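You operate a simulated robot arm through the tools that you are given. There is no shell and no other tool. Be economical: measure what you need, move in short steps, check, and stop when the job is done.

You are at the controls of a simulated robot arm. One attempt, no reset.

TASK
Strip the clamping block: bracket onto the workbench, dowel into the grey tin.
Fine: leave the clamp open and put the tin's lid back on.

It is judged by the outcome, as a careful person would: the job done as asked, and still so three seconds after it is handed in. It fails if anything else is knocked over, pushed out of place, dropped, spilled or broken. Lids that push on must go on centred and level and be pressed home; caps that screw on are set level and turned clockwise until they are tight.

THE ROBOT
A 6-joint arm with a two-finger parallel gripper, fixed in place. Base frame: the origin is at the foot of the arm, x ahead of it, y to its left, z up; the work surface is at about z = 0. Readings come in m, degrees, newtons and seconds.
With the tool pointing down near the work surface it reaches from about 0.14 to 0.58 m from the base axis. Its first joint turns from -66.0 to 66.0 degrees. Payload 2.1 kg.
The tool frame sits at the grasp point between the pads (the TCP): z along the fingers, y along the line on which they close. The tips reach 0.03 m beyond it. Largest opening 0.094 m; finger width 0.028, thickness 0.01; the body of the gripper, 0.05 by 0.096 m, starts 0.055 m behind the TCP.
Orientation is that of the tool frame in the base frame, as a unit quaternion [x, y, z, w]. With the fingers straight down and closing along the base's y, the tool's x points along the base's -x, its y along +y and its z along -z.

THE INTERFACE
- The arm moves only by the tool move_arm. Its argument "commands" is a list of rows, each a list of 2 entries, a list of its own where there are three numbers: the shift along the base's x, y, z in m, then the turn, a rotation vector about the base's x, y, z in degrees. In form: [[[dx, dy, dz], [wx, wy, wz]], ...]. A call has 1 to 12 rows; each row is the pose to reach, as a shift and turn from the pose commanded when the call began. "gripper" is the opening, from 0 (shut) to 1 (fully open), set as the call begins (left out, the last holds). A row lasts 0.2 s, in which the tool goes at most 0.05 m and 8.6 degrees; a call with a longer step from one row to the next is refused whole, and so is a gripper value outside its range. A pose out of reach is approached as far as the arm can. The call stops where the force on the tool passes 50 N (or 10 N more than at its start, if that is more) or the arm is blocked; 0.2 s more then pass. Each finger travels about 0.072 m/s and halts on what it meets, pressing with about 41 N; the grip force reading is that of the motor and also rises with nothing between the fingers. The clock runs only during rows and for 0.2 s after the last one: add rows that repeat a pose to give the fingers time. It gives the time, the measured TCP pose, the force on the tool (base axes), the opening and the grip force at its end, in the units of the frame above (readings bear some noise), with the torque about the TCP (base axes, N m) and any sound that the robot's microphone picked up.
- Cameras (640 x 400 px; columns grow to the right, rows downward): "scene" is fixed at [0.0035, -0.3487, 0.4943]; the picture's right is [0.99, -0.12, 0.00], its down [-0.05, -0.43, -0.90] and it looks along [0.11, 0.90, -0.43] (base axes); focal length 234 px, centre (320, 200). "wrist" rides on the gripper at [0.076, 0.014, -0.103] in the tool frame; the picture's right is [-0.18, 0.98, 0.00], its down [-0.75, -0.14, -0.64] and it looks along [-0.63, -0.12, 0.77] (tool axes); focal length 243 px, centre (320, 200). There is no depth. A picture from a camera that has moved, and an enlarged one, comes with that camera's place and axes in the base frame and with its lens. The place of the scene camera against the robot may be out by one fixed shift of up to 0.012 m in any direction.
- get_image(camera): a new picture of that camera. No time passes.
- zoom(camera, box): a new picture of the part [left, top, right, bottom] of that camera's present view, enlarged. No time passes.
- job_done(): hands the job in; it is judged then, once.

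Work in short steps. Places have to be worked out from the pictures, the camera data and where the tool is seen: move nearer, look again, correct. Check each grasp and each placing, and mend what went wrong. You have 120 turns and 64 pictures in all, those below and enlarged ones among them. Open the gripper and draw the arm clear of the work before you hand the job in, unless the task says otherwise; then end with one line.

The tools are called after "Call:" by a JSON object that holds its "name" and its "arguments". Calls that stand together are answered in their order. move_arm: Moves the arm, as the interface text tells. Its arguments: {"type":"object","properties":{"commands":{"type":"array","items":{"type":"array"}},"gripper":{"type":"number"}},"required":["commands"]} The other tools are called the same way: get_image (camera) takes a picture; zoom (camera, box) takes an enlarged picture of a part of a camera's view; job_done () hands the job in.

At the start:

```text
t: 0.0
tcp_pos: [0.2861, 0.0129, 0.4441]
tcp_rot: [0.001, 1.0, 0.0, 0.001]
wrist_force: [-0.9, 0.7, 1.9]
moment: [0.04, -0.01, -0.01]
opening: 0.0939
gripper_force: 0.1
```

scene: 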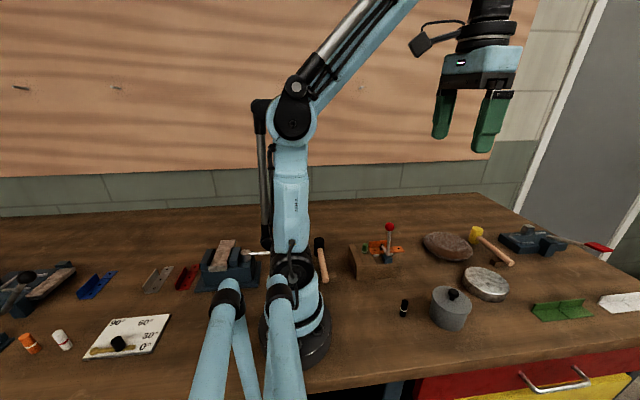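
wrist: 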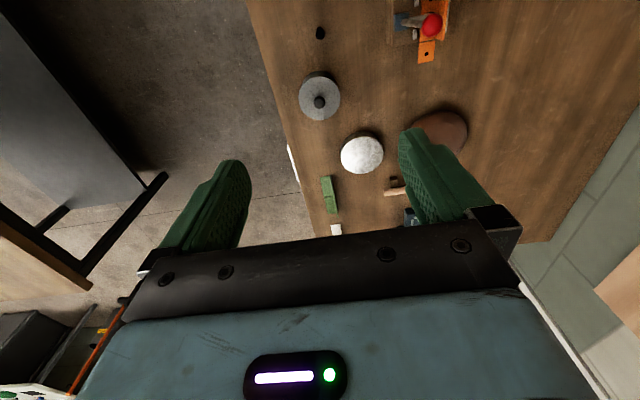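

I begin with close looks at the clamp block and the tin.

Call:
{"name": "zoom", "arguments": {"camera": "scene", "box": [330, 210, 430, 290]}}

Call:
{"name": "zoom", "arguments": {"camera": "scene", "box": [380, 260, 510, 340]}}

Call:
{"name": "zoom", "arguments": {"camera": "wrist", "box": [270, 0, 490, 140]}}

```text
5.00 times, centred on (380, 250) of scene
camera zoom: at [0.0035, -0.3487, 0.4943], right [0.99, -0.12, 0.0], down [-0.05, -0.43, -0.9], along [0.11, 0.9, -0.43], focal length 1168 px, centre (20, -50)
```

zoom: 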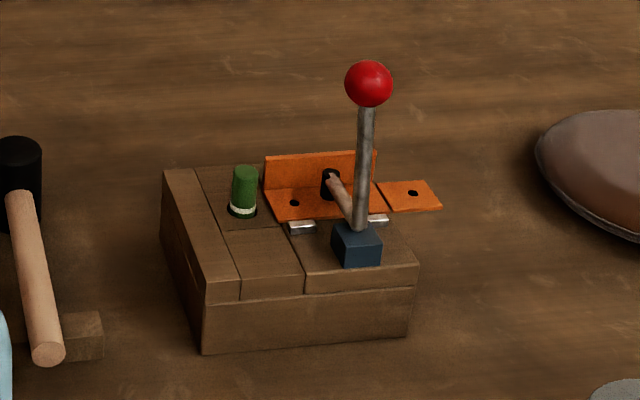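

```text
4.92 times, centred on (445, 300) of scene
camera zoom: at [0.0035, -0.3487, 0.4943], right [0.99, -0.12, 0.0], down [-0.05, -0.43, -0.9], along [0.11, 0.9, -0.43], focal length 1150 px, centre (-295, -292)
```

zoom: 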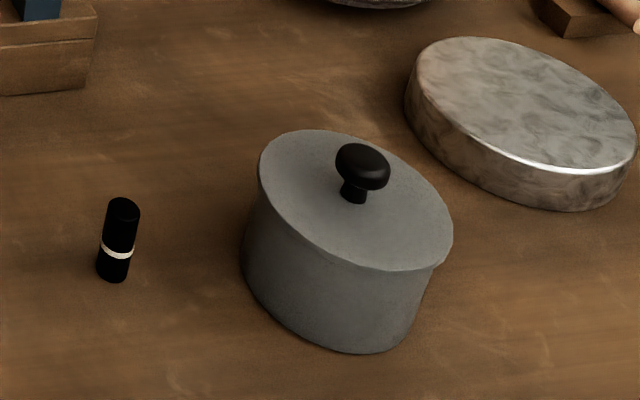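

```text
2.86 times, centred on (380, 70) of wrist
camera zoom: at [0.211, 0.0271, 0.5451], right [0.18, 0.98, 0.0], down [0.75, -0.14, 0.64], along [0.63, -0.12, -0.77], focal length 693 px, centre (149, 571)
```

zoom: 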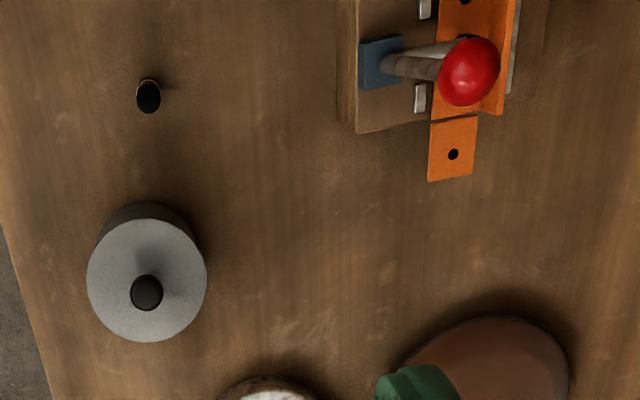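

The block carries a toggle clamp with a red-ball lever, an orange bracket under it, and a green dowel. I move over it for a closer wrist view.

Call:
{"name": "move_arm", "arguments": {"commands": [[[-0.017, 0.027, -0.028], [0, 0, 0]], [[-0.034, 0.054, -0.056], [0, 0, 0]], [[-0.051, 0.081, -0.084], [0, 0, 0]], [[-0.068, 0.108, -0.112], [0, 0, 0]], [[-0.086, 0.137, -0.144], [0, 0, 0]], [[-0.086, 0.137, -0.144], [0, 0, 0]]]}}

Call:
{"name": "get_image", "arguments": {"camera": "wrist"}}

```text
t: 1.4
tcp_pos: [0.201, 0.1514, 0.2973]
tcp_rot: [0.0, 1.0, 0.001, 0.001]
wrist_force: [0.5, -0.2, -0.3]
moment: [0.02, 0.01, 0.01]
opening: 0.0939
gripper_force: 0.1
```

```text
58 pictures are left
camera wrist: at [0.1255, 0.164, 0.3993], right [0.18, 0.98, 0.0], down [0.75, -0.14, 0.64], along [0.63, -0.12, -0.77], focal length 243 px, centre (320, 200)
```

wrist: 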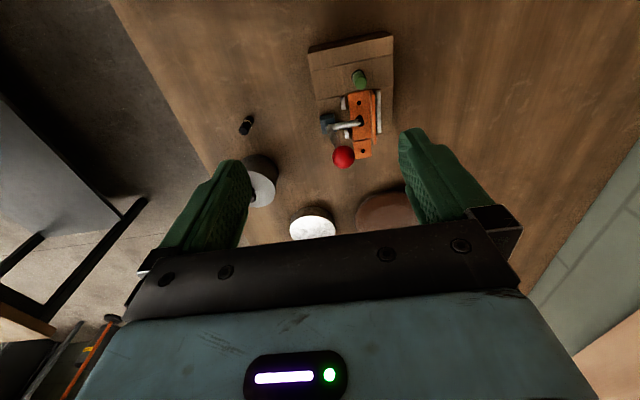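

Call:
{"name": "zoom", "arguments": {"camera": "wrist", "box": [280, 20, 424, 180]}}

```text
2.50 times, centred on (352, 100) of wrist
camera zoom: at [0.1255, 0.164, 0.3993], right [0.18, 0.98, 0.0], down [0.75, -0.14, 0.64], along [0.63, -0.12, -0.77], focal length 606 px, centre (240, 450)
```

zoom: 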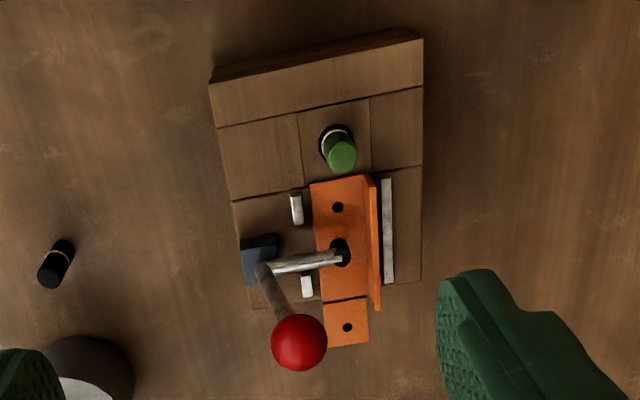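

The lever stands upright at about (0.267, 0.164, 0.155), pivoting in the blue block, with its arm lying over the bracket. It should open by swinging towards -y. I shut the fingers and go down on the +y side of the ball.

Call:
{"name": "move_arm", "arguments": {"commands": [[[0.03, 0.03, 0], [0, 0, 0]], [[0.066, 0.064, 0], [0, 0, 0]], [[0.066, 0.064, -0.04], [0, 0, 0]], [[0.066, 0.064, -0.08], [0, 0, 0]], [[0.066, 0.064, -0.12], [0, 0, 0]], [[0.066, 0.064, -0.12], [0, 0, 0]], [[0.066, 0.064, -0.12], [0, 0, 0]]], "gripper": 0}}

Call:
{"name": "get_image", "arguments": {"camera": "wrist"}}

Call:
{"name": "zoom", "arguments": {"camera": "scene", "box": [330, 190, 450, 290]}}

```text
t: 3.0
tcp_pos: [0.2654, 0.2166, 0.1795]
tcp_rot: [0.0, 1.0, 0.001, 0.001]
wrist_force: [0.2, 0.9, 0.5]
moment: [0.03, 0.02, 0.01]
opening: 0.0002
gripper_force: 32.8
```

```text
56 pictures are left
camera wrist: at [0.1896, 0.2284, 0.2808], right [0.18, 0.98, 0.0], down [0.75, -0.14, 0.64], along [0.63, -0.12, -0.77], focal length 243 px, centre (320, 200)
```

wrist: 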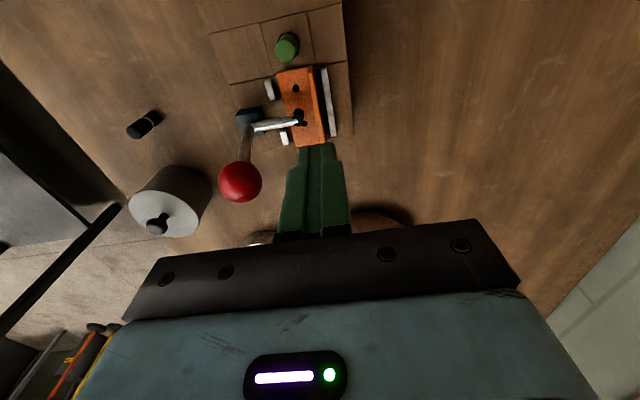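

```text
4.00 times, centred on (390, 240) of scene
camera zoom: at [0.0035, -0.3487, 0.4943], right [0.99, -0.12, 0.0], down [-0.05, -0.43, -0.9], along [0.11, 0.9, -0.43], focal length 934 px, centre (40, 40)
```

zoom: 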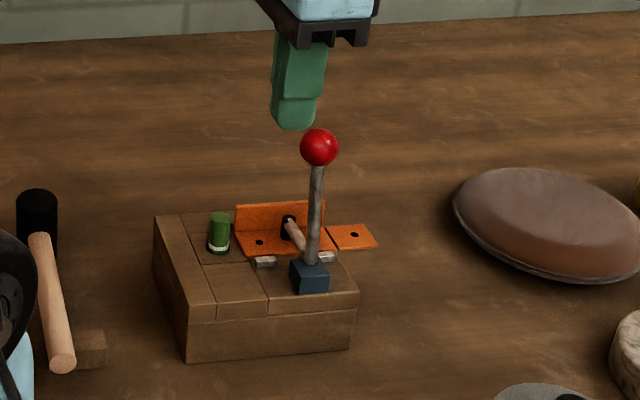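

The finger is 0.05 m beyond the ball, at ball height. I push slowly towards -y and watch the force.

Call:
{"name": "move_arm", "arguments": {"commands": [[[0.004, -0.015, -0.006], [0, 0, 0]], [[0.004, -0.03, -0.006], [0, 0, 0]], [[0.004, -0.04, -0.006], [0, 0, 0]], [[0.004, -0.05, -0.005], [0, 0, 0]], [[0.004, -0.06, -0.005], [0, 0, 0]], [[0.004, -0.07, -0.005], [0, 0, 0]]]}}

Call:
{"name": "zoom", "arguments": {"camera": "scene", "box": [330, 190, 450, 290]}}

```text
t: 4.4
tcp_pos: [0.2705, 0.1449, 0.1755]
tcp_rot: [0.0, 1.0, 0.001, 0.001]
wrist_force: [-0.7, 2.2, -1.1]
moment: [0.05, -0.02, 0.0]
opening: 0.0001
gripper_force: 33.0
```

```text
4.00 times, centred on (390, 240) of scene
camera zoom: at [0.0036, -0.3487, 0.4943], right [0.99, -0.12, 0.0], down [-0.05, -0.43, -0.9], along [0.11, 0.9, -0.43], focal length 934 px, centre (40, 40)
```

zoom: 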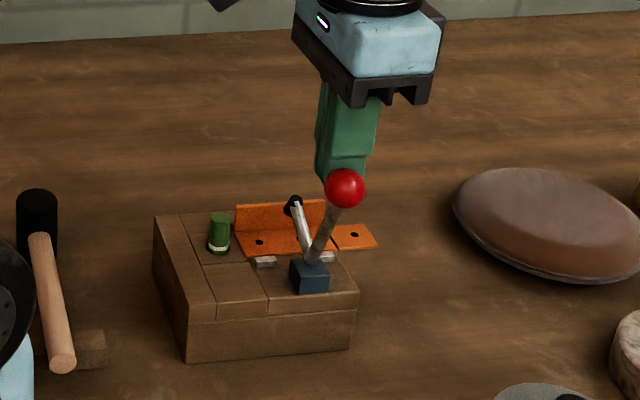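

The arm lifts freely off the bracket. I go on along the arc.

Call:
{"name": "move_arm", "arguments": {"commands": [[[0, -0.013, -0.002], [0, 0, 0]], [[0, -0.0255, -0.006], [0, 0, 0]], [[0, -0.038, -0.01], [0, 0, 0]], [[0, -0.049, -0.016], [0, 0, 0]], [[0, -0.06, -0.023], [0, 0, 0]], [[0, -0.069, -0.032], [0, 0, 0]], [[0, -0.077, -0.042], [0, 0, 0]]]}}

Call:
{"name": "zoom", "arguments": {"camera": "scene", "box": [330, 190, 450, 290]}}

```text
t: 5.5
tcp_pos: [0.2702, 0.0977, 0.1566]
tcp_rot: [-0.003, 1.0, 0.011, 0.002]
wrist_force: [0.2, 0.1, 0.4]
moment: [0.0, 0.0, 0.02]
opening: 0.0
gripper_force: 33.2
stopped in row 5: the force on the tool passed its limit at 58 N (the readings are from after the stop); the commanded pose is now the measured one
```

```text
4.00 times, centred on (390, 240) of scene
camera zoom: at [0.0035, -0.3487, 0.4943], right [0.99, -0.12, 0.0], down [-0.05, -0.43, -0.9], along [0.11, 0.9, -0.43], focal length 934 px, centre (40, 40)
```

zoom: 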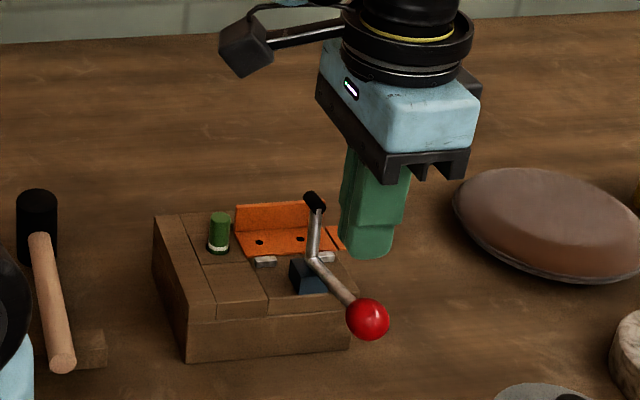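

The clamp has snapped over to its open stop. I rise, open the fingers and look from above.

Call:
{"name": "move_arm", "arguments": {"commands": [[[0, 0.01, 0.04], [0, 0, 0]], [[0, 0.01, 0.08], [0, 0, 0]], [[-0.03, 0.03, 0.1], [0, 0, 0]], [[-0.06, 0.05, 0.1], [0, 0, 0]], [[-0.08, 0.075, 0.1], [0, 0, 0]], [[-0.08, 0.075, 0.1], [0, 0, 0]]], "gripper": 1}}

Call:
{"name": "zoom", "arguments": {"camera": "wrist", "box": [240, 0, 440, 200]}}

```text
t: 6.9
tcp_pos: [0.1905, 0.172, 0.2563]
tcp_rot: [-0.002, 1.0, 0.011, 0.002]
wrist_force: [0.0, -0.2, 1.1]
moment: [0.02, 0.02, 0.02]
opening: 0.0943
gripper_force: 0.1
```

```text
2.00 times, centred on (340, 100) of wrist
camera zoom: at [0.1152, 0.1831, 0.3576], right [0.18, 0.98, 0.02], down [0.75, -0.15, 0.64], along [0.63, -0.1, -0.77], focal length 485 px, centre (280, 400)
```

zoom: 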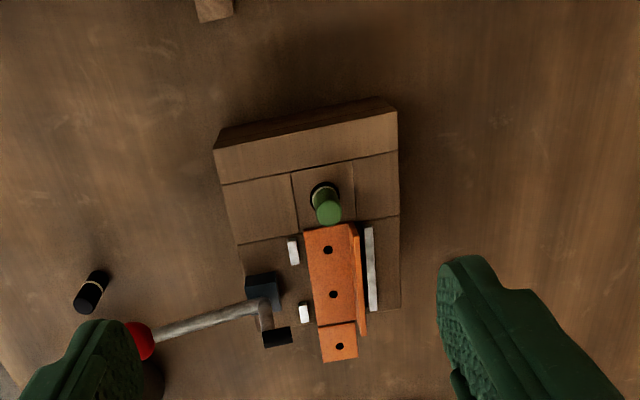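

Clamp is open. The bracket's flange is near y=0.211, x 0.226–0.305. I correct the small tilt and hover above the flange for a closer measurement.

Call:
{"name": "move_arm", "arguments": {"commands": [[[0.03, 0.015, 0], [-0.5, 0, 0]], [[0.06, 0.03, 0], [-1.15, 0, 0]], [[0.078, 0.039, -0.03], [-1.15, 0, 0]], [[0.078, 0.039, -0.07], [-1.15, 0, 0]], [[0.078, 0.039, -0.09], [-1.15, 0, 0]], [[0.078, 0.039, -0.09], [-1.15, 0, 0]]], "gripper": 0.5}}

Call:
{"name": "get_image", "arguments": {"camera": "wrist"}}

Call:
{"name": "zoom", "arguments": {"camera": "scene", "box": [330, 190, 450, 290]}}

```text
t: 8.3
tcp_pos: [0.268, 0.2119, 0.1652]
tcp_rot: [-0.002, 1.0, 0.001, 0.002]
wrist_force: [0.1, -0.6, 0.4]
moment: [0.02, -0.01, 0.0]
opening: 0.0471
gripper_force: 0.1
```

```text
51 pictures are left
camera wrist: at [0.193, 0.2253, 0.2669], right [0.18, 0.98, 0.0], down [0.75, -0.14, 0.64], along [0.63, -0.11, -0.76], focal length 243 px, centre (320, 200)
```

wrist: 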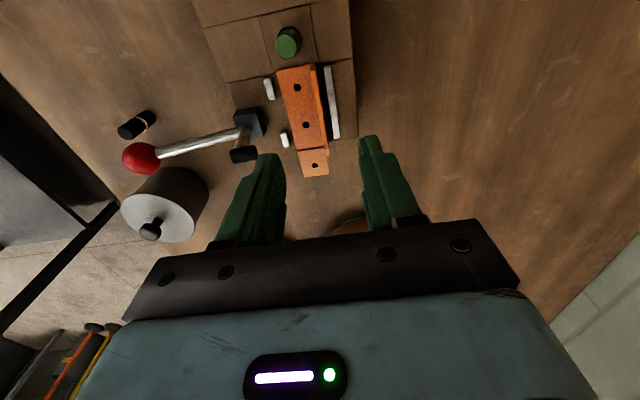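

```text
4.00 times, centred on (390, 240) of scene
camera zoom: at [0.0035, -0.3487, 0.4943], right [0.99, -0.12, 0.0], down [-0.05, -0.43, -0.9], along [0.11, 0.9, -0.43], focal length 934 px, centre (40, 40)
```

zoom: 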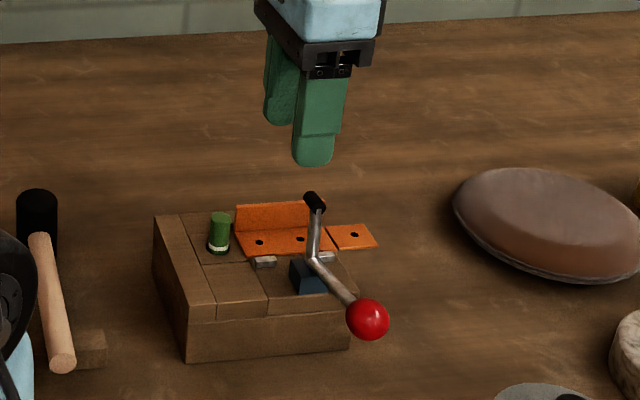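

Call:
{"name": "zoom", "arguments": {"camera": "wrist", "box": [250, 20, 370, 190]}}

```text
2.35 times, centred on (310, 105) of wrist
camera zoom: at [0.193, 0.2253, 0.2669], right [0.18, 0.98, 0.0], down [0.75, -0.14, 0.64], along [0.63, -0.11, -0.76], focal length 571 px, centre (344, 424)
```

zoom: 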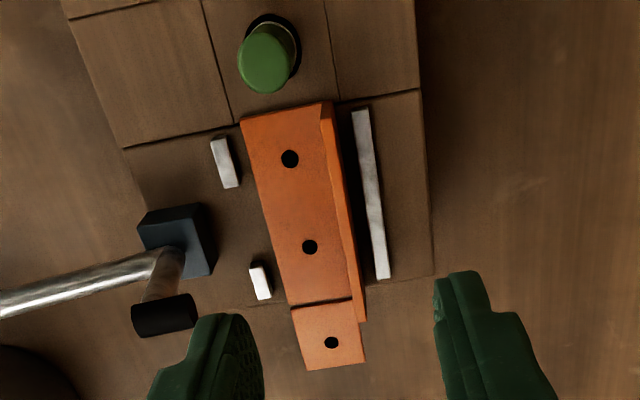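

The flange lies at y≈0.213, centred near x=0.268, almost under the tool. I go down so that the tips stay just above the rail, and close on it.

Call:
{"name": "move_arm", "arguments": {"commands": [[[0, 0.001, -0.03], [0, 0, 0]], [[0, 0.001, -0.06], [0, 0, 0]], [[0, 0.001, -0.072], [0, 0, 0]], [[0, 0.001, -0.078], [0, 0, 0]], [[0, 0.001, -0.078], [0, 0, 0]]]}}

Call:
{"name": "zoom", "arguments": {"camera": "scene", "box": [340, 210, 430, 280]}}

```text
t: 9.5
tcp_pos: [0.2669, 0.2129, 0.0872]
tcp_rot: [-0.003, 1.0, 0.001, 0.001]
wrist_force: [-0.9, 0.9, 5.6]
moment: [-0.14, 0.02, 0.03]
opening: 0.0468
gripper_force: 0.1
```

```text
5.71 times, centred on (385, 245) of scene
camera zoom: at [0.0035, -0.3487, 0.4943], right [0.99, -0.12, 0.0], down [-0.05, -0.43, -0.9], along [0.11, 0.9, -0.43], focal length 1335 px, centre (-51, -57)
```

zoom: 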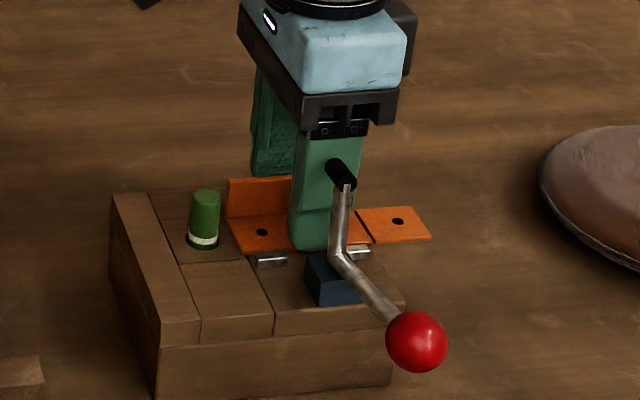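

A light upward push (5.6 N) on the -y finger: its tip is touching the plate. I rise 4 mm and close.

Call:
{"name": "move_arm", "arguments": {"commands": [[[0, 0, 0.004], [0, 0, 0]], [[0, 0, 0.004], [0, 0, 0]]]}}

Call:
{"name": "move_arm", "arguments": {"commands": [[[0, 0, 0], [0, 0, 0]], [[0, 0, 0], [0, 0, 0]], [[0, 0, 0], [0, 0, 0]]], "gripper": 0}}

Call:
{"name": "zoom", "arguments": {"camera": "scene", "box": [340, 210, 430, 280]}}

```text
t: 10.1
tcp_pos: [0.2679, 0.2114, 0.0918]
tcp_rot: [-0.003, 1.0, 0.001, 0.003]
wrist_force: [-0.5, -0.6, 0.2]
moment: [-0.03, 0.01, -0.01]
opening: 0.0472
gripper_force: 0.1
```

```text
t: 10.9
tcp_pos: [0.2686, 0.2122, 0.0923]
tcp_rot: [-0.003, 1.0, 0.001, 0.002]
wrist_force: [-0.7, -0.6, 1.2]
moment: [-0.02, 0.02, 0.02]
opening: 0.0028
gripper_force: 37.5
```

```text
5.71 times, centred on (385, 245) of scene
camera zoom: at [0.0035, -0.3487, 0.4943], right [0.99, -0.12, 0.0], down [-0.05, -0.43, -0.9], along [0.11, 0.9, -0.43], focal length 1335 px, centre (-51, -57)
```

zoom: 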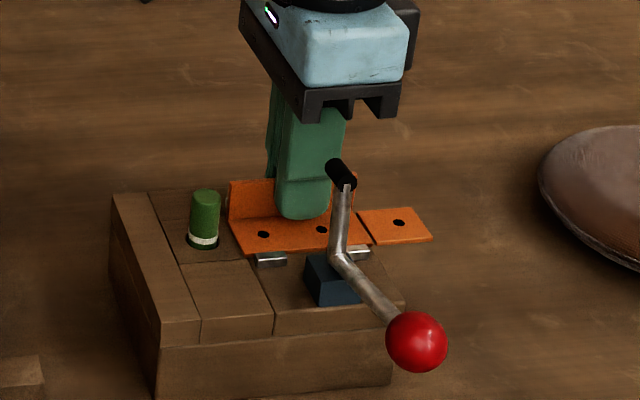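

Opening 0.0028 with 37 N: the flange is held. I lift straight up.

Call:
{"name": "move_arm", "arguments": {"commands": [[[0, 0, 0.01], [0, 0, 0]], [[0, 0, 0.025], [0, 0, 0]], [[0, 0, 0.05], [0, 0, 0]], [[0, 0, 0.08], [0, 0, 0]], [[0, 0, 0.11], [0, 0, 0]], [[0, 0, 0.11], [0, 0, 0]]]}}

Call:
{"name": "get_image", "arguments": {"camera": "wrist"}}

Call:
{"name": "get_image", "arguments": {"camera": "scene"}}

```text
t: 12.3
tcp_pos: [0.2663, 0.2113, 0.2035]
tcp_rot: [-0.003, 1.0, 0.0, 0.001]
wrist_force: [-0.6, 0.7, -0.8]
moment: [-0.02, 0.0, -0.02]
opening: 0.0029
gripper_force: 37.0
```

```text
46 pictures are left
camera wrist: at [0.1914, 0.2255, 0.3041], right [0.18, 0.98, 0.0], down [0.75, -0.14, 0.64], along [0.63, -0.11, -0.76], focal length 243 px, centre (320, 200)
```

wrist: 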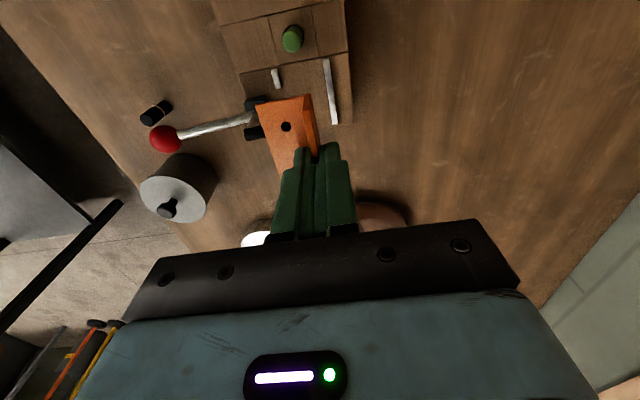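

```text
45 pictures are left
```

scene: 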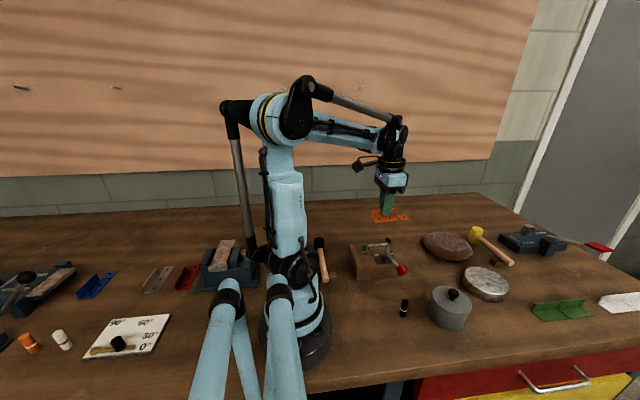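

The bracket came away cleanly. I carry it to the bare bench behind the block, around (0.27, 0.33), and lower it.

Call:
{"name": "move_arm", "arguments": {"commands": [[[0, 0.04, 0], [0, 0, 0]], [[0, 0.08, 0], [0, 0, 0]], [[0, 0.12, 0], [0, 0, 0]], [[0, 0.12, -0.04], [0, 0, 0]], [[0, 0.12, -0.08], [0, 0, 0]], [[0, 0.12, -0.12], [0, 0, 0]], [[0, 0.12, -0.135], [0, 0, 0]], [[0, 0.12, -0.142], [0, 0, 0]], [[0, 0.12, -0.142], [0, 0, 0]]]}}

Call:
{"name": "get_image", "arguments": {"camera": "wrist"}}

Call:
{"name": "zoom", "arguments": {"camera": "scene", "box": [330, 180, 450, 260]}}

```text
t: 14.3
tcp_pos: [0.2697, 0.3335, 0.0593]
tcp_rot: [-0.003, 1.0, 0.001, 0.001]
wrist_force: [-0.4, 0.8, 0.6]
moment: [0.02, 0.01, 0.0]
opening: 0.0026
gripper_force: 37.9
```

```text
44 pictures are left
camera wrist: at [0.1932, 0.3466, 0.1606], right [0.18, 0.98, 0.0], down [0.75, -0.14, 0.64], along [0.63, -0.11, -0.76], focal length 243 px, centre (320, 200)
```

wrist: 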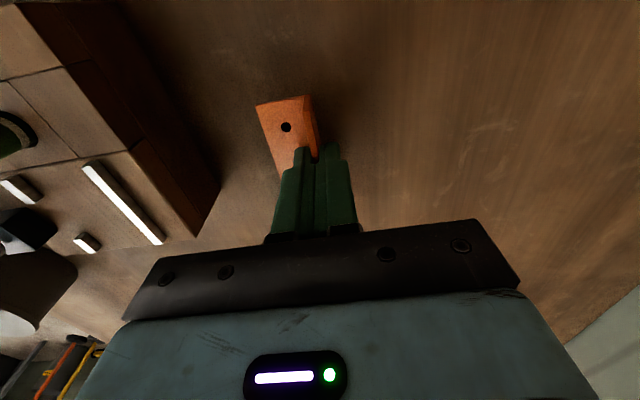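

```text
5.00 times, centred on (390, 220) of scene
camera zoom: at [0.0035, -0.3487, 0.4943], right [0.99, -0.12, 0.0], down [-0.05, -0.43, -0.9], along [0.11, 0.9, -0.43], focal length 1168 px, centre (-30, 100)
```

zoom: 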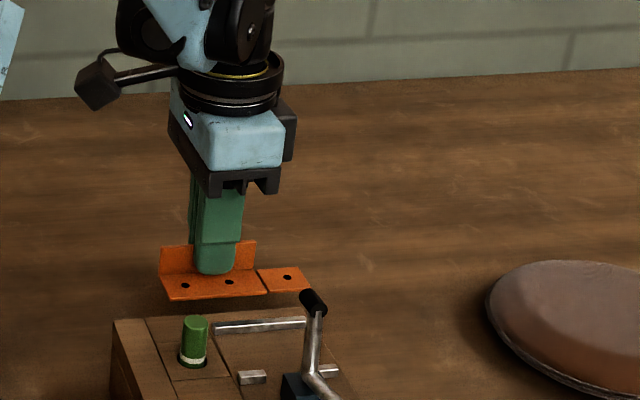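

Still some millimetres above the bench. I lower gently.

Call:
{"name": "move_arm", "arguments": {"commands": [[[0, 0, -0.003], [0, 0, 0]], [[0, 0, -0.006], [0, 0, 0]], [[0, 0, -0.008], [0, 0, 0]], [[0, 0, -0.008], [0, 0, 0]]]}}

```text
t: 15.3
tcp_pos: [0.2688, 0.3328, 0.0509]
tcp_rot: [-0.003, 1.0, 0.002, 0.002]
wrist_force: [0.1, 0.2, -0.1]
moment: [0.01, 0.02, 0.03]
opening: 0.0026
gripper_force: 37.6
```

Call:
{"name": "move_arm", "arguments": {"commands": [[[0, 0, -0.002], [0, 0, 0]], [[0, 0, -0.004], [0, 0, 0]], [[0, 0, -0.004], [0, 0, 0]]]}}

```text
t: 16.1
tcp_pos: [0.2692, 0.3325, 0.0495]
tcp_rot: [-0.003, 1.0, 0.001, 0.002]
wrist_force: [-0.1, 0.7, 0.8]
moment: [-0.03, 0.02, 0.02]
opening: 0.003
gripper_force: 37.8
```

No contact yet; a little further.

Call:
{"name": "move_arm", "arguments": {"commands": [[[0, 0, -0.002], [0, 0, 0]], [[0, 0, -0.004], [0, 0, 0]], [[0, 0, -0.004], [0, 0, 0]]]}}

Call:
{"name": "zoom", "arguments": {"camera": "scene", "box": [330, 180, 450, 260]}}

```text
t: 16.9
tcp_pos: [0.2688, 0.3325, 0.0448]
tcp_rot: [-0.003, 1.0, 0.0, 0.002]
wrist_force: [-0.3, 0.4, -0.2]
moment: [-0.03, 0.01, 0.01]
opening: 0.0025
gripper_force: 38.0
```

```text
5.00 times, centred on (390, 220) of scene
camera zoom: at [0.0035, -0.3487, 0.4943], right [0.99, -0.12, 0.0], down [-0.05, -0.43, -0.9], along [0.11, 0.9, -0.43], focal length 1168 px, centre (-30, 100)
```

zoom: 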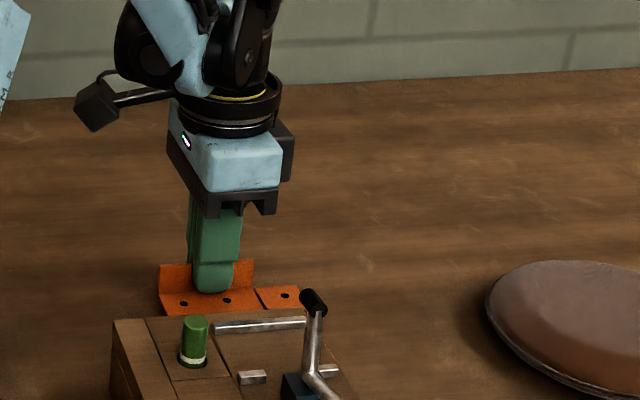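

Call:
{"name": "move_arm", "arguments": {"commands": [[[0, 0, -0.002], [0, 0, 0]], [[0, 0, -0.004], [0, 0, 0]], [[0, 0, -0.004], [0, 0, 0]]]}}

```text
t: 17.7
tcp_pos: [0.2679, 0.3316, 0.0397]
tcp_rot: [-0.003, 1.0, 0.0, 0.002]
wrist_force: [-0.4, -0.3, -0.1]
moment: [-0.02, -0.01, -0.02]
opening: 0.0027
gripper_force: 37.5
```

Still free of contact; on in 2 mm steps.

Call:
{"name": "move_arm", "arguments": {"commands": [[[0, 0, -0.002], [0, 0, 0]], [[0, 0, -0.003], [0, 0, 0]], [[0, 0, -0.003], [0, 0, 0]]]}}

```text
t: 18.5
tcp_pos: [0.2682, 0.332, 0.037]
tcp_rot: [-0.003, 1.0, 0.0, 0.001]
wrist_force: [-0.5, -1.1, 0.0]
moment: [-0.02, 0.0, 0.0]
opening: 0.0029
gripper_force: 37.3
```

Call:
{"name": "move_arm", "arguments": {"commands": [[[0, 0, -0.001], [0, 0, 0]], [[0, 0, -0.002], [0, 0, 0]], [[0, 0, -0.002], [0, 0, 0]]]}}

```text
t: 19.3
tcp_pos: [0.2687, 0.3334, 0.0334]
tcp_rot: [-0.003, 1.0, 0.002, 0.001]
wrist_force: [-0.1, 1.9, 29.2]
moment: [-0.18, -0.05, -0.02]
opening: 0.003
gripper_force: 37.5
```

Firm contact with the bench (29 N). I ease up 1 mm and let go, then rise.

Call:
{"name": "move_arm", "arguments": {"commands": [[[0, 0, 0.001], [0, 0, 0]], [[0, 0, 0.001], [0, 0, 0]]]}}

Call:
{"name": "move_arm", "arguments": {"commands": [[[0, 0, 0], [0, 0, 0]], [[0, 0, 0], [0, 0, 0]], [[0, 0, 0.03], [0, 0, 0]], [[0, 0, 0.07], [0, 0, 0]], [[0, 0, 0.12], [0, 0, 0]], [[0, 0, 0.16], [0, 0, 0]]], "gripper": 0.3}}

Call:
{"name": "zoom", "arguments": {"camera": "scene", "box": [330, 180, 450, 260]}}

```text
t: 19.9
tcp_pos: [0.2672, 0.3327, 0.0348]
tcp_rot: [-0.002, 1.0, 0.0, 0.001]
wrist_force: [-0.5, -0.8, -0.7]
moment: [-0.01, 0.0, 0.04]
opening: 0.0029
gripper_force: 37.5
```

```text
t: 21.3
tcp_pos: [0.2699, 0.3325, 0.1963]
tcp_rot: [-0.003, 1.0, 0.001, 0.002]
wrist_force: [-1.0, -0.4, 0.0]
moment: [0.0, 0.02, 0.0]
opening: 0.0282
gripper_force: 0.1
```

```text
5.00 times, centred on (390, 220) of scene
camera zoom: at [0.0035, -0.3487, 0.4943], right [0.99, -0.12, 0.0], down [-0.05, -0.43, -0.9], along [0.11, 0.9, -0.43], focal length 1168 px, centre (-30, 100)
```

zoom: 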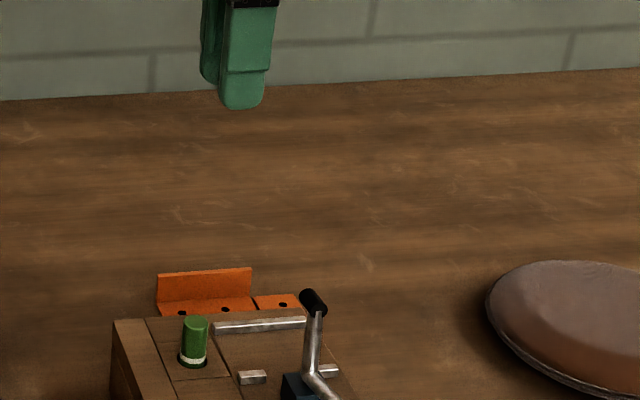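

Bracket lies on the bench. Next the tin: I fly over to it high up and look.

Call:
{"name": "move_arm", "arguments": {"commands": [[[0, -0.01, 0.04], [0, 0, 0]], [[0, -0.05, 0.06], [0, 0, 0]], [[0, -0.098, 0.065], [0, 0, 0]], [[0.005, -0.146, 0.065], [0, 0, 0]], [[0.01, -0.194, 0.065], [0, 0, 0]], [[0.02, -0.242, 0.065], [0, 0, 0]], [[0.03, -0.29, 0.065], [0, 0, 0]], [[0.03, -0.335, 0.065], [0, 0, 0]], [[0.03, -0.335, 0.065], [0, 0, 0]]]}}

Call:
{"name": "get_image", "arguments": {"camera": "wrist"}}

```text
t: 23.3
tcp_pos: [0.2994, -0.0036, 0.2619]
tcp_rot: [-0.003, 1.0, 0.001, 0.002]
wrist_force: [0.2, -0.2, 0.2]
moment: [0.01, 0.0, 0.01]
opening: 0.0282
gripper_force: 0.0
```

```text
40 pictures are left
camera wrist: at [0.2242, 0.0106, 0.3622], right [0.18, 0.98, 0.0], down [0.75, -0.14, 0.64], along [0.63, -0.11, -0.76], focal length 243 px, centre (320, 200)
```

wrist: 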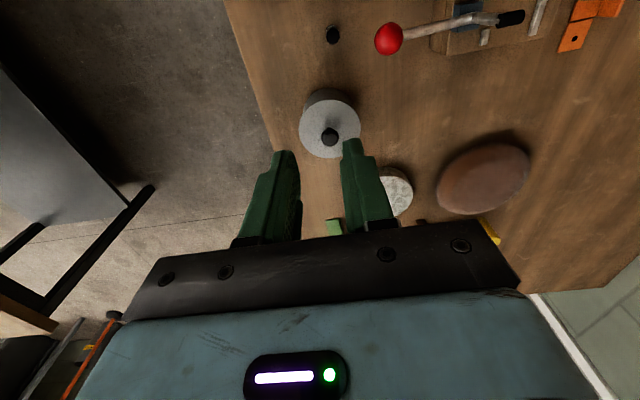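

Knob estimated near (0.360, 0.000, 0.075). I descend above it and measure again.

Call:
{"name": "move_arm", "arguments": {"commands": [[[0.03, 0.002, -0.02], [0, 0, 0]], [[0.06, 0.004, -0.04], [0, 0, 0]], [[0.06, 0.004, -0.08], [0, 0, 0]], [[0.06, 0.004, -0.11], [0, 0, 0]], [[0.06, 0.004, -0.11], [0, 0, 0]]], "gripper": 0.5}}

Call:
{"name": "zoom", "arguments": {"camera": "wrist", "box": [250, 50, 390, 190]}}

Call:
{"name": "zoom", "arguments": {"camera": "scene", "box": [390, 240, 510, 340]}}

```text
t: 24.5
tcp_pos: [0.359, 0.0031, 0.1489]
tcp_rot: [-0.003, 1.0, 0.0, 0.002]
wrist_force: [0.3, 0.0, -0.3]
moment: [0.01, 0.01, 0.01]
opening: 0.0469
gripper_force: 0.1
```

```text
2.86 times, centred on (320, 120) of wrist
camera zoom: at [0.2835, 0.0158, 0.2507], right [0.18, 0.98, 0.0], down [0.75, -0.14, 0.64], along [0.63, -0.11, -0.76], focal length 693 px, centre (320, 429)
```

zoom: 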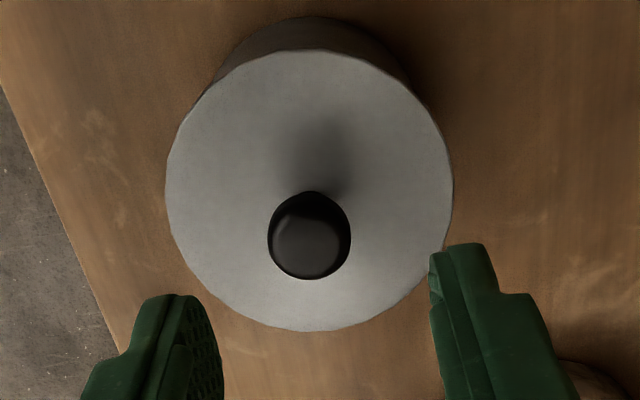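

```text
4.00 times, centred on (450, 290) of scene
camera zoom: at [0.0035, -0.3487, 0.4943], right [0.99, -0.12, 0.0], down [-0.05, -0.43, -0.9], along [0.11, 0.9, -0.43], focal length 934 px, centre (-200, -160)
```

zoom: 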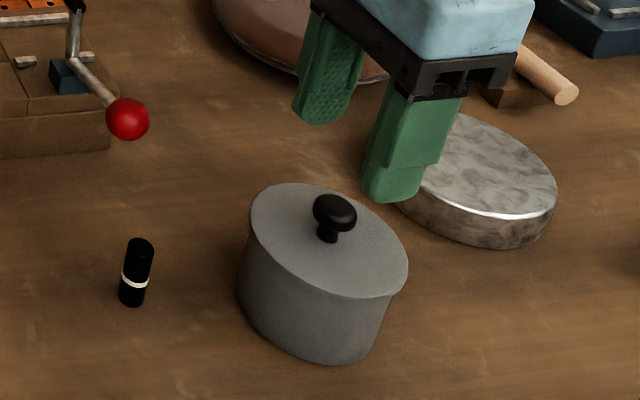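

The knob sits 3 mm to -y of the tool's axis. I correct, lower around it, and look before closing.

Call:
{"name": "move_arm", "arguments": {"commands": [[[0.001, -0.0035, -0.015], [0, 0, 0]], [[0.001, -0.0035, -0.03], [0, 0, 0]], [[0.001, -0.0035, -0.042], [0, 0, 0]], [[0.001, -0.0035, -0.042], [0, 0, 0]]]}}

Call:
{"name": "zoom", "arguments": {"camera": "scene", "box": [400, 250, 500, 330]}}

Call:
{"name": "zoom", "arguments": {"camera": "wrist", "box": [250, 80, 390, 220]}}

```text
t: 25.5
tcp_pos: [0.3585, -0.002, 0.1081]
tcp_rot: [-0.003, 1.0, 0.0, 0.002]
wrist_force: [0.8, 0.1, -0.1]
moment: [0.01, 0.0, -0.01]
opening: 0.0471
gripper_force: 0.1
```

```text
5.00 times, centred on (450, 290) of scene
camera zoom: at [0.0035, -0.3487, 0.4943], right [0.99, -0.12, 0.0], down [-0.05, -0.43, -0.9], along [0.11, 0.9, -0.43], focal length 1168 px, centre (-330, -250)
```

zoom: 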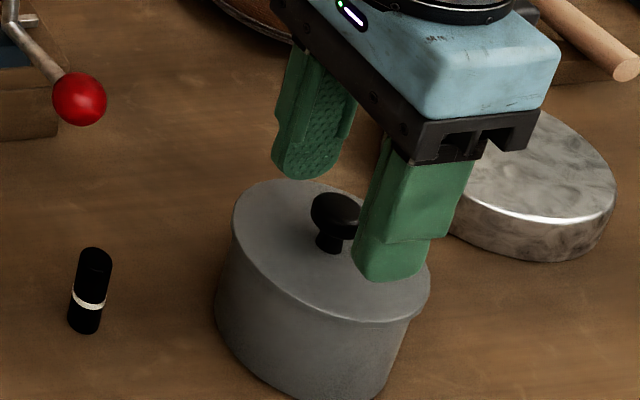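

```text
2.86 times, centred on (320, 150) of wrist
camera zoom: at [0.2835, 0.0115, 0.2097], right [0.18, 0.98, 0.0], down [0.75, -0.14, 0.64], along [0.63, -0.11, -0.76], focal length 693 px, centre (320, 343)
```

zoom: 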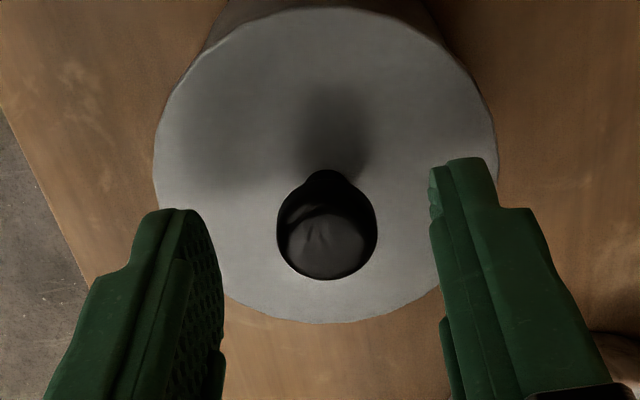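

The knob is between the fingers. I go 6 mm lower so the pads get the knob's head fully, then close.

Call:
{"name": "move_arm", "arguments": {"commands": [[[0, 0.001, -0.003], [0, 0, 0]], [[0, 0.001, -0.006], [0, 0, 0]], [[0, 0.001, -0.006], [0, 0, 0]]]}}

Call:
{"name": "zoom", "arguments": {"camera": "scene", "box": [400, 250, 500, 330]}}

```text
t: 26.3
tcp_pos: [0.3592, -0.0006, 0.1021]
tcp_rot: [-0.003, 1.0, 0.001, 0.001]
wrist_force: [-0.1, 0.3, 0.0]
moment: [0.01, 0.02, 0.02]
opening: 0.0468
gripper_force: 0.0
```

```text
5.00 times, centred on (450, 290) of scene
camera zoom: at [0.0035, -0.3487, 0.4943], right [0.99, -0.12, 0.0], down [-0.05, -0.43, -0.9], along [0.11, 0.9, -0.43], focal length 1168 px, centre (-330, -250)
```

zoom: 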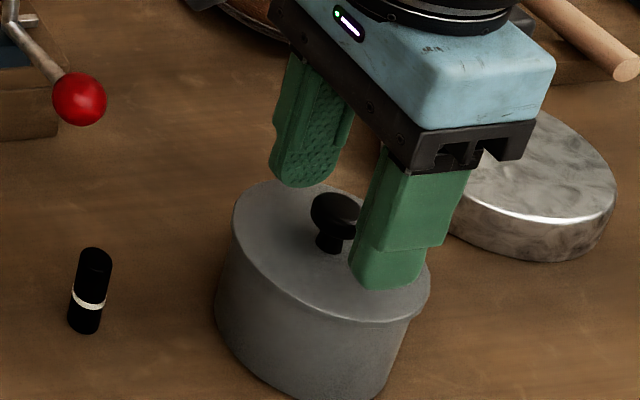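

Call:
{"name": "move_arm", "arguments": {"commands": [[[0, 0, 0], [0, 0, 0]], [[0, 0, 0], [0, 0, 0]], [[0, 0, 0], [0, 0, 0]]], "gripper": 0}}

Call:
{"name": "zoom", "arguments": {"camera": "scene", "box": [400, 250, 500, 330]}}

```text
t: 27.1
tcp_pos: [0.3597, -0.0017, 0.1021]
tcp_rot: [-0.003, 1.0, 0.0, 0.002]
wrist_force: [0.8, 0.7, -0.6]
moment: [-0.01, 0.02, 0.01]
opening: 0.0188
gripper_force: 40.7
heard: snap
```

```text
5.00 times, centred on (450, 290) of scene
camera zoom: at [0.0035, -0.3487, 0.4943], right [0.99, -0.12, 0.0], down [-0.05, -0.43, -0.9], along [0.11, 0.9, -0.43], focal length 1168 px, centre (-330, -250)
```

zoom: 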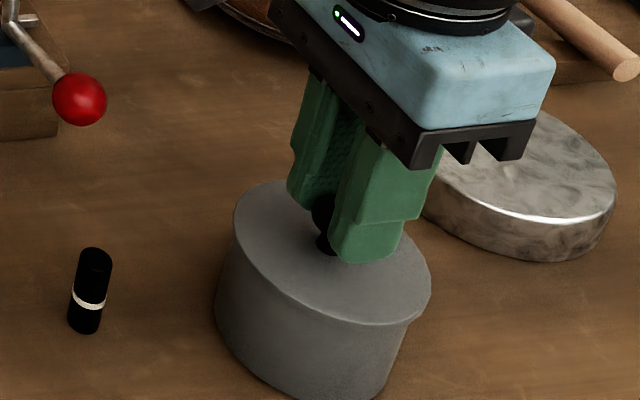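

Knob held (opening 0.0188); a snap was heard, probably the lid seating letting go. I lift slowly.

Call:
{"name": "move_arm", "arguments": {"commands": [[[0, 0, 0.004], [0, 0, 0]], [[0, 0, 0.008], [0, 0, 0]], [[0, 0, 0.015], [0, 0, 0]], [[0, 0, 0.03], [0, 0, 0]], [[0, 0, 0.05], [0, 0, 0]], [[0, 0, 0.05], [0, 0, 0]]]}}

Call:
{"name": "zoom", "arguments": {"camera": "scene", "box": [390, 220, 520, 340]}}

Call:
{"name": "get_image", "arguments": {"camera": "wrist"}}

```text
t: 28.5
tcp_pos: [0.3593, -0.0007, 0.1534]
tcp_rot: [-0.003, 1.0, 0.001, 0.002]
wrist_force: [-0.5, 0.1, -0.4]
moment: [0.03, -0.01, -0.01]
opening: 0.0185
gripper_force: 40.9
```

```text
3.33 times, centred on (455, 280) of scene
camera zoom: at [0.0036, -0.3487, 0.4943], right [0.99, -0.12, 0.0], down [-0.05, -0.43, -0.9], along [0.11, 0.9, -0.43], focal length 778 px, centre (-130, -67)
```

zoom: 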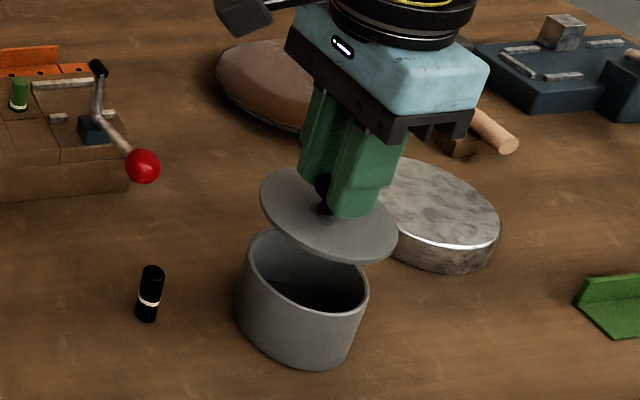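

```text
32 pictures are left
camera wrist: at [0.2838, 0.0126, 0.2539], right [0.18, 0.98, 0.0], down [0.75, -0.14, 0.64], along [0.63, -0.11, -0.76], focal length 243 px, centre (320, 200)
```

wrist: 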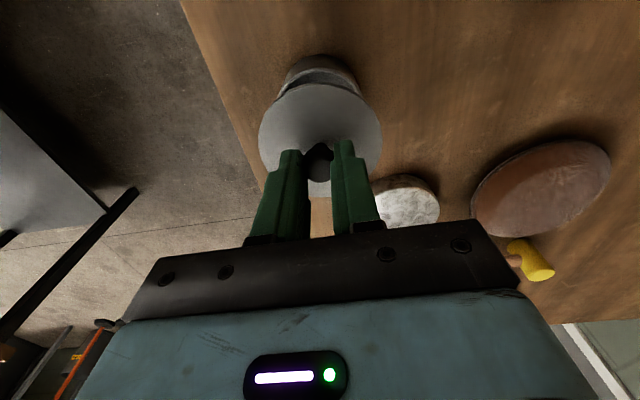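

The lid is off and level. I set it on the free bench at about (0.385, 0.115).

Call:
{"name": "move_arm", "arguments": {"commands": [[[0.005, 0.03, 0.01], [0, 0, 0]], [[0.015, 0.07, 0.01], [0, 0, 0]], [[0.026, 0.116, 0.01], [0, 0, 0]], [[0.026, 0.116, -0.03], [0, 0, 0]], [[0.026, 0.116, -0.07], [0, 0, 0]], [[0.026, 0.116, -0.09], [0, 0, 0]], [[0.026, 0.116, -0.098], [0, 0, 0]], [[0.026, 0.116, -0.098], [0, 0, 0]]]}}

Call:
{"name": "zoom", "arguments": {"camera": "scene", "box": [390, 220, 520, 340]}}

```text
t: 30.3
tcp_pos: [0.385, 0.1149, 0.0542]
tcp_rot: [-0.004, 1.0, 0.0, 0.002]
wrist_force: [-0.5, -0.2, -1.1]
moment: [0.0, 0.0, -0.04]
opening: 0.0191
gripper_force: 40.5
```

```text
3.33 times, centred on (455, 280) of scene
camera zoom: at [0.0035, -0.3487, 0.4943], right [0.99, -0.12, 0.0], down [-0.05, -0.43, -0.9], along [0.11, 0.9, -0.43], focal length 778 px, centre (-130, -67)
```

zoom: 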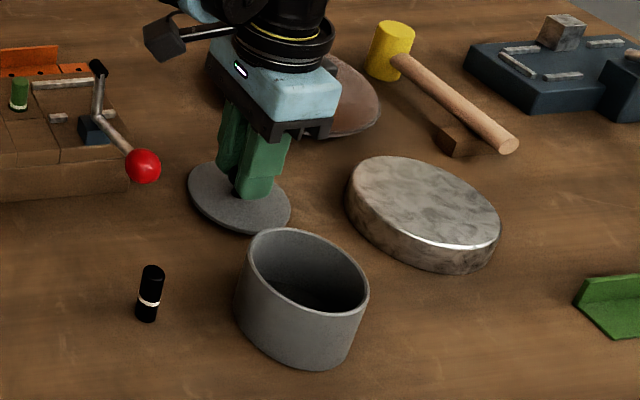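

Clear all round. I lower to contact in small steps.

Call:
{"name": "move_arm", "arguments": {"commands": [[[0, 0, -0.002], [0, 0, 0]], [[0, 0, -0.004], [0, 0, 0]], [[0, 0, -0.004], [0, 0, 0]]]}}

Call:
{"name": "move_arm", "arguments": {"commands": [[[0, 0, -0.001], [0, 0, 0]], [[0, 0, -0.003], [0, 0, 0]], [[0, 0, -0.003], [0, 0, 0]]]}}

```text
t: 31.1
tcp_pos: [0.3851, 0.1153, 0.0496]
tcp_rot: [-0.003, 1.0, 0.001, 0.001]
wrist_force: [0.3, -0.4, 0.2]
moment: [0.01, -0.01, -0.03]
opening: 0.0184
gripper_force: 41.2
```

```text
t: 31.9
tcp_pos: [0.3847, 0.1152, 0.0472]
tcp_rot: [-0.002, 1.0, 0.001, 0.002]
wrist_force: [-0.2, 0.0, 0.2]
moment: [-0.01, -0.04, 0.01]
opening: 0.0186
gripper_force: 40.6
```

Call:
{"name": "move_arm", "arguments": {"commands": [[[0, 0, -0.001], [0, 0, 0]], [[0, 0, -0.003], [0, 0, 0]], [[0, 0, -0.003], [0, 0, 0]]]}}

Call:
{"name": "zoom", "arguments": {"camera": "scene", "box": [390, 220, 520, 340]}}

```text
t: 32.7
tcp_pos: [0.3848, 0.115, 0.0454]
tcp_rot: [-0.002, 1.0, 0.001, 0.002]
wrist_force: [-2.2, 1.6, 42.7]
moment: [0.04, 0.12, 0.0]
opening: 0.0184
gripper_force: 40.7
```

```text
3.33 times, centred on (455, 280) of scene
camera zoom: at [0.0034, -0.3487, 0.4943], right [0.99, -0.12, 0.0], down [-0.05, -0.43, -0.9], along [0.11, 0.9, -0.43], focal length 778 px, centre (-130, -67)
```

zoom: 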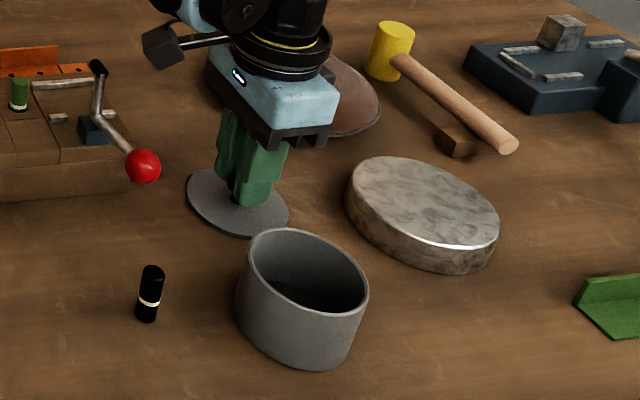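

Contact at TCP z≈0.0455. I ease up 1.5 mm, open and rise.

Call:
{"name": "move_arm", "arguments": {"commands": [[[0, 0, 0.0015], [0, 0, 0]], [[0, 0, 0.0015], [0, 0, 0]]]}}

Call:
{"name": "move_arm", "arguments": {"commands": [[[0, 0, 0], [0, 0, 0]], [[0, 0, 0], [0, 0, 0]], [[0, 0, 0], [0, 0, 0]], [[0, 0, 0.04], [0, 0, 0]], [[0, 0, 0.08], [0, 0, 0]], [[0, 0, 0.12], [0, 0, 0]], [[0, 0, 0.16], [0, 0, 0]], [[0, 0, 0.16], [0, 0, 0]]], "gripper": 0.5}}

Call:
{"name": "get_image", "arguments": {"camera": "wrist"}}

```text
t: 33.3
tcp_pos: [0.3861, 0.1138, 0.0459]
tcp_rot: [-0.003, 1.0, 0.0, 0.003]
wrist_force: [0.4, 1.8, 1.2]
moment: [0.04, 0.03, -0.02]
opening: 0.0189
gripper_force: 40.9
```

```text
t: 35.1
tcp_pos: [0.3859, 0.1149, 0.2065]
tcp_rot: [-0.003, 1.0, 0.001, 0.001]
wrist_force: [-0.4, -1.0, 0.0]
moment: [0.02, 0.02, 0.05]
opening: 0.047
gripper_force: 0.0
```

```text
29 pictures are left
camera wrist: at [0.3099, 0.1277, 0.3085], right [0.18, 0.98, 0.0], down [0.75, -0.14, 0.64], along [0.63, -0.11, -0.76], focal length 243 px, centre (320, 200)
```

wrist: 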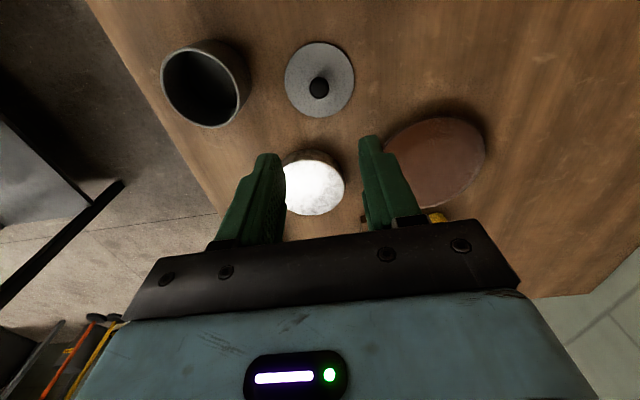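

The lid lies safely. Now the dowel: both views put its top at about (0.213, 0.200, 0.08). I fly there and check.

Call:
{"name": "move_arm", "arguments": {"commands": [[[-0.04, 0.02, 0.01], [0, 0, 0]], [[-0.08, 0.04, 0.01], [0, 0, 0]], [[-0.12, 0.06, 0.01], [0, 0, 0]], [[-0.15, 0.075, 0], [0, 0, 0]], [[-0.173, 0.085, -0.02], [0, 0, 0]], [[-0.173, 0.085, -0.045], [0, 0, 0]], [[-0.173, 0.085, -0.045], [0, 0, 0]]], "gripper": 0.4}}

Call:
{"name": "zoom", "arguments": {"camera": "wrist", "box": [250, 50, 390, 190]}}

Call:
{"name": "zoom", "arguments": {"camera": "scene", "box": [330, 190, 430, 270]}}

```text
t: 36.7
tcp_pos: [0.2135, 0.1995, 0.16]
tcp_rot: [-0.002, 1.0, 0.001, 0.002]
wrist_force: [-0.1, 1.5, 1.5]
moment: [0.0, 0.03, -0.02]
opening: 0.0379
gripper_force: 0.1
```

```text
2.86 times, centred on (320, 120) of wrist
camera zoom: at [0.1366, 0.2126, 0.2618], right [0.18, 0.98, 0.0], down [0.75, -0.14, 0.64], along [0.63, -0.11, -0.76], focal length 693 px, centre (320, 429)
```

zoom: 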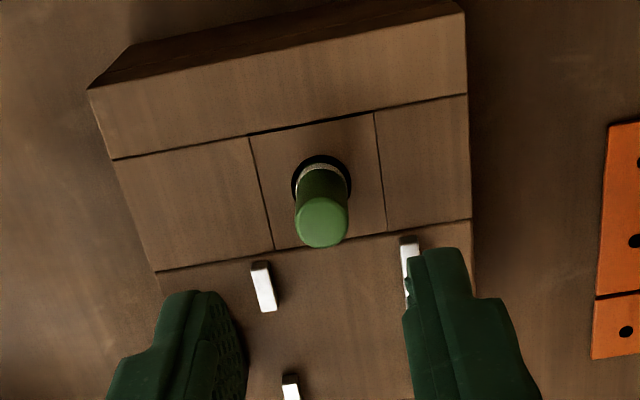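

```text
5.00 times, centred on (380, 230) of scene
camera zoom: at [0.0035, -0.3487, 0.4943], right [0.99, -0.12, 0.0], down [-0.05, -0.43, -0.9], along [0.11, 0.9, -0.43], focal length 1168 px, centre (20, 50)
```

zoom: 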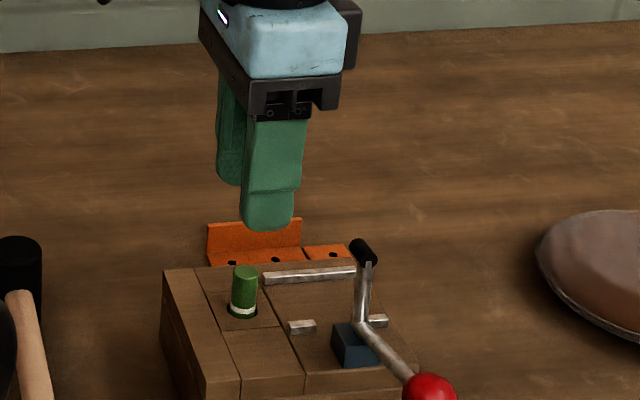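

Dowel is right beneath the tool, upright. I descend to hold its upper part and close.

Call:
{"name": "move_arm", "arguments": {"commands": [[[0, 0, -0.03], [0, 0, 0]], [[0, 0, -0.05], [0, 0, 0]], [[0, 0, -0.06], [0, 0, 0]], [[0, 0, -0.066], [0, 0, 0]], [[0, 0, -0.066], [0, 0, 0]]]}}

Call:
{"name": "move_arm", "arguments": {"commands": [[[0, 0, 0], [0, 0, 0]], [[0, 0, 0], [0, 0, 0]], [[0, 0, 0], [0, 0, 0]]], "gripper": 0}}

Call:
{"name": "zoom", "arguments": {"camera": "scene", "box": [330, 210, 430, 290]}}

```text
t: 37.9
tcp_pos: [0.2131, 0.1997, 0.0944]
tcp_rot: [-0.004, 1.0, 0.002, 0.002]
wrist_force: [0.1, -0.7, 0.1]
moment: [0.01, 0.01, -0.01]
opening: 0.0375
gripper_force: 0.1
```

```text
t: 38.7
tcp_pos: [0.2134, 0.2007, 0.0942]
tcp_rot: [-0.002, 1.0, 0.001, 0.002]
wrist_force: [0.1, -0.7, 0.5]
moment: [-0.01, 0.0, 0.01]
opening: 0.0134
gripper_force: 41.3
```

```text
5.00 times, centred on (380, 250) of scene
camera zoom: at [0.0035, -0.3487, 0.4943], right [0.99, -0.12, 0.0], down [-0.05, -0.43, -0.9], along [0.11, 0.9, -0.43], focal length 1168 px, centre (20, -50)
```

zoom: 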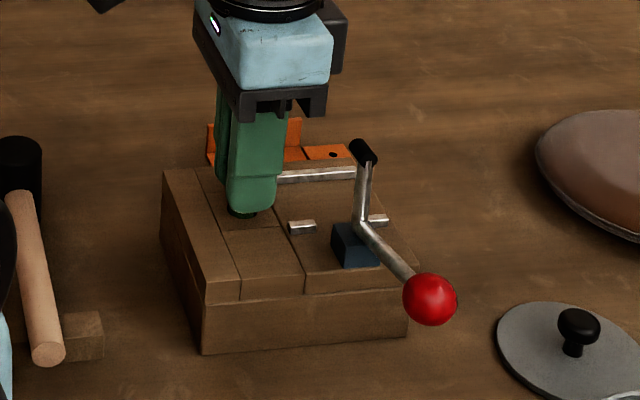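

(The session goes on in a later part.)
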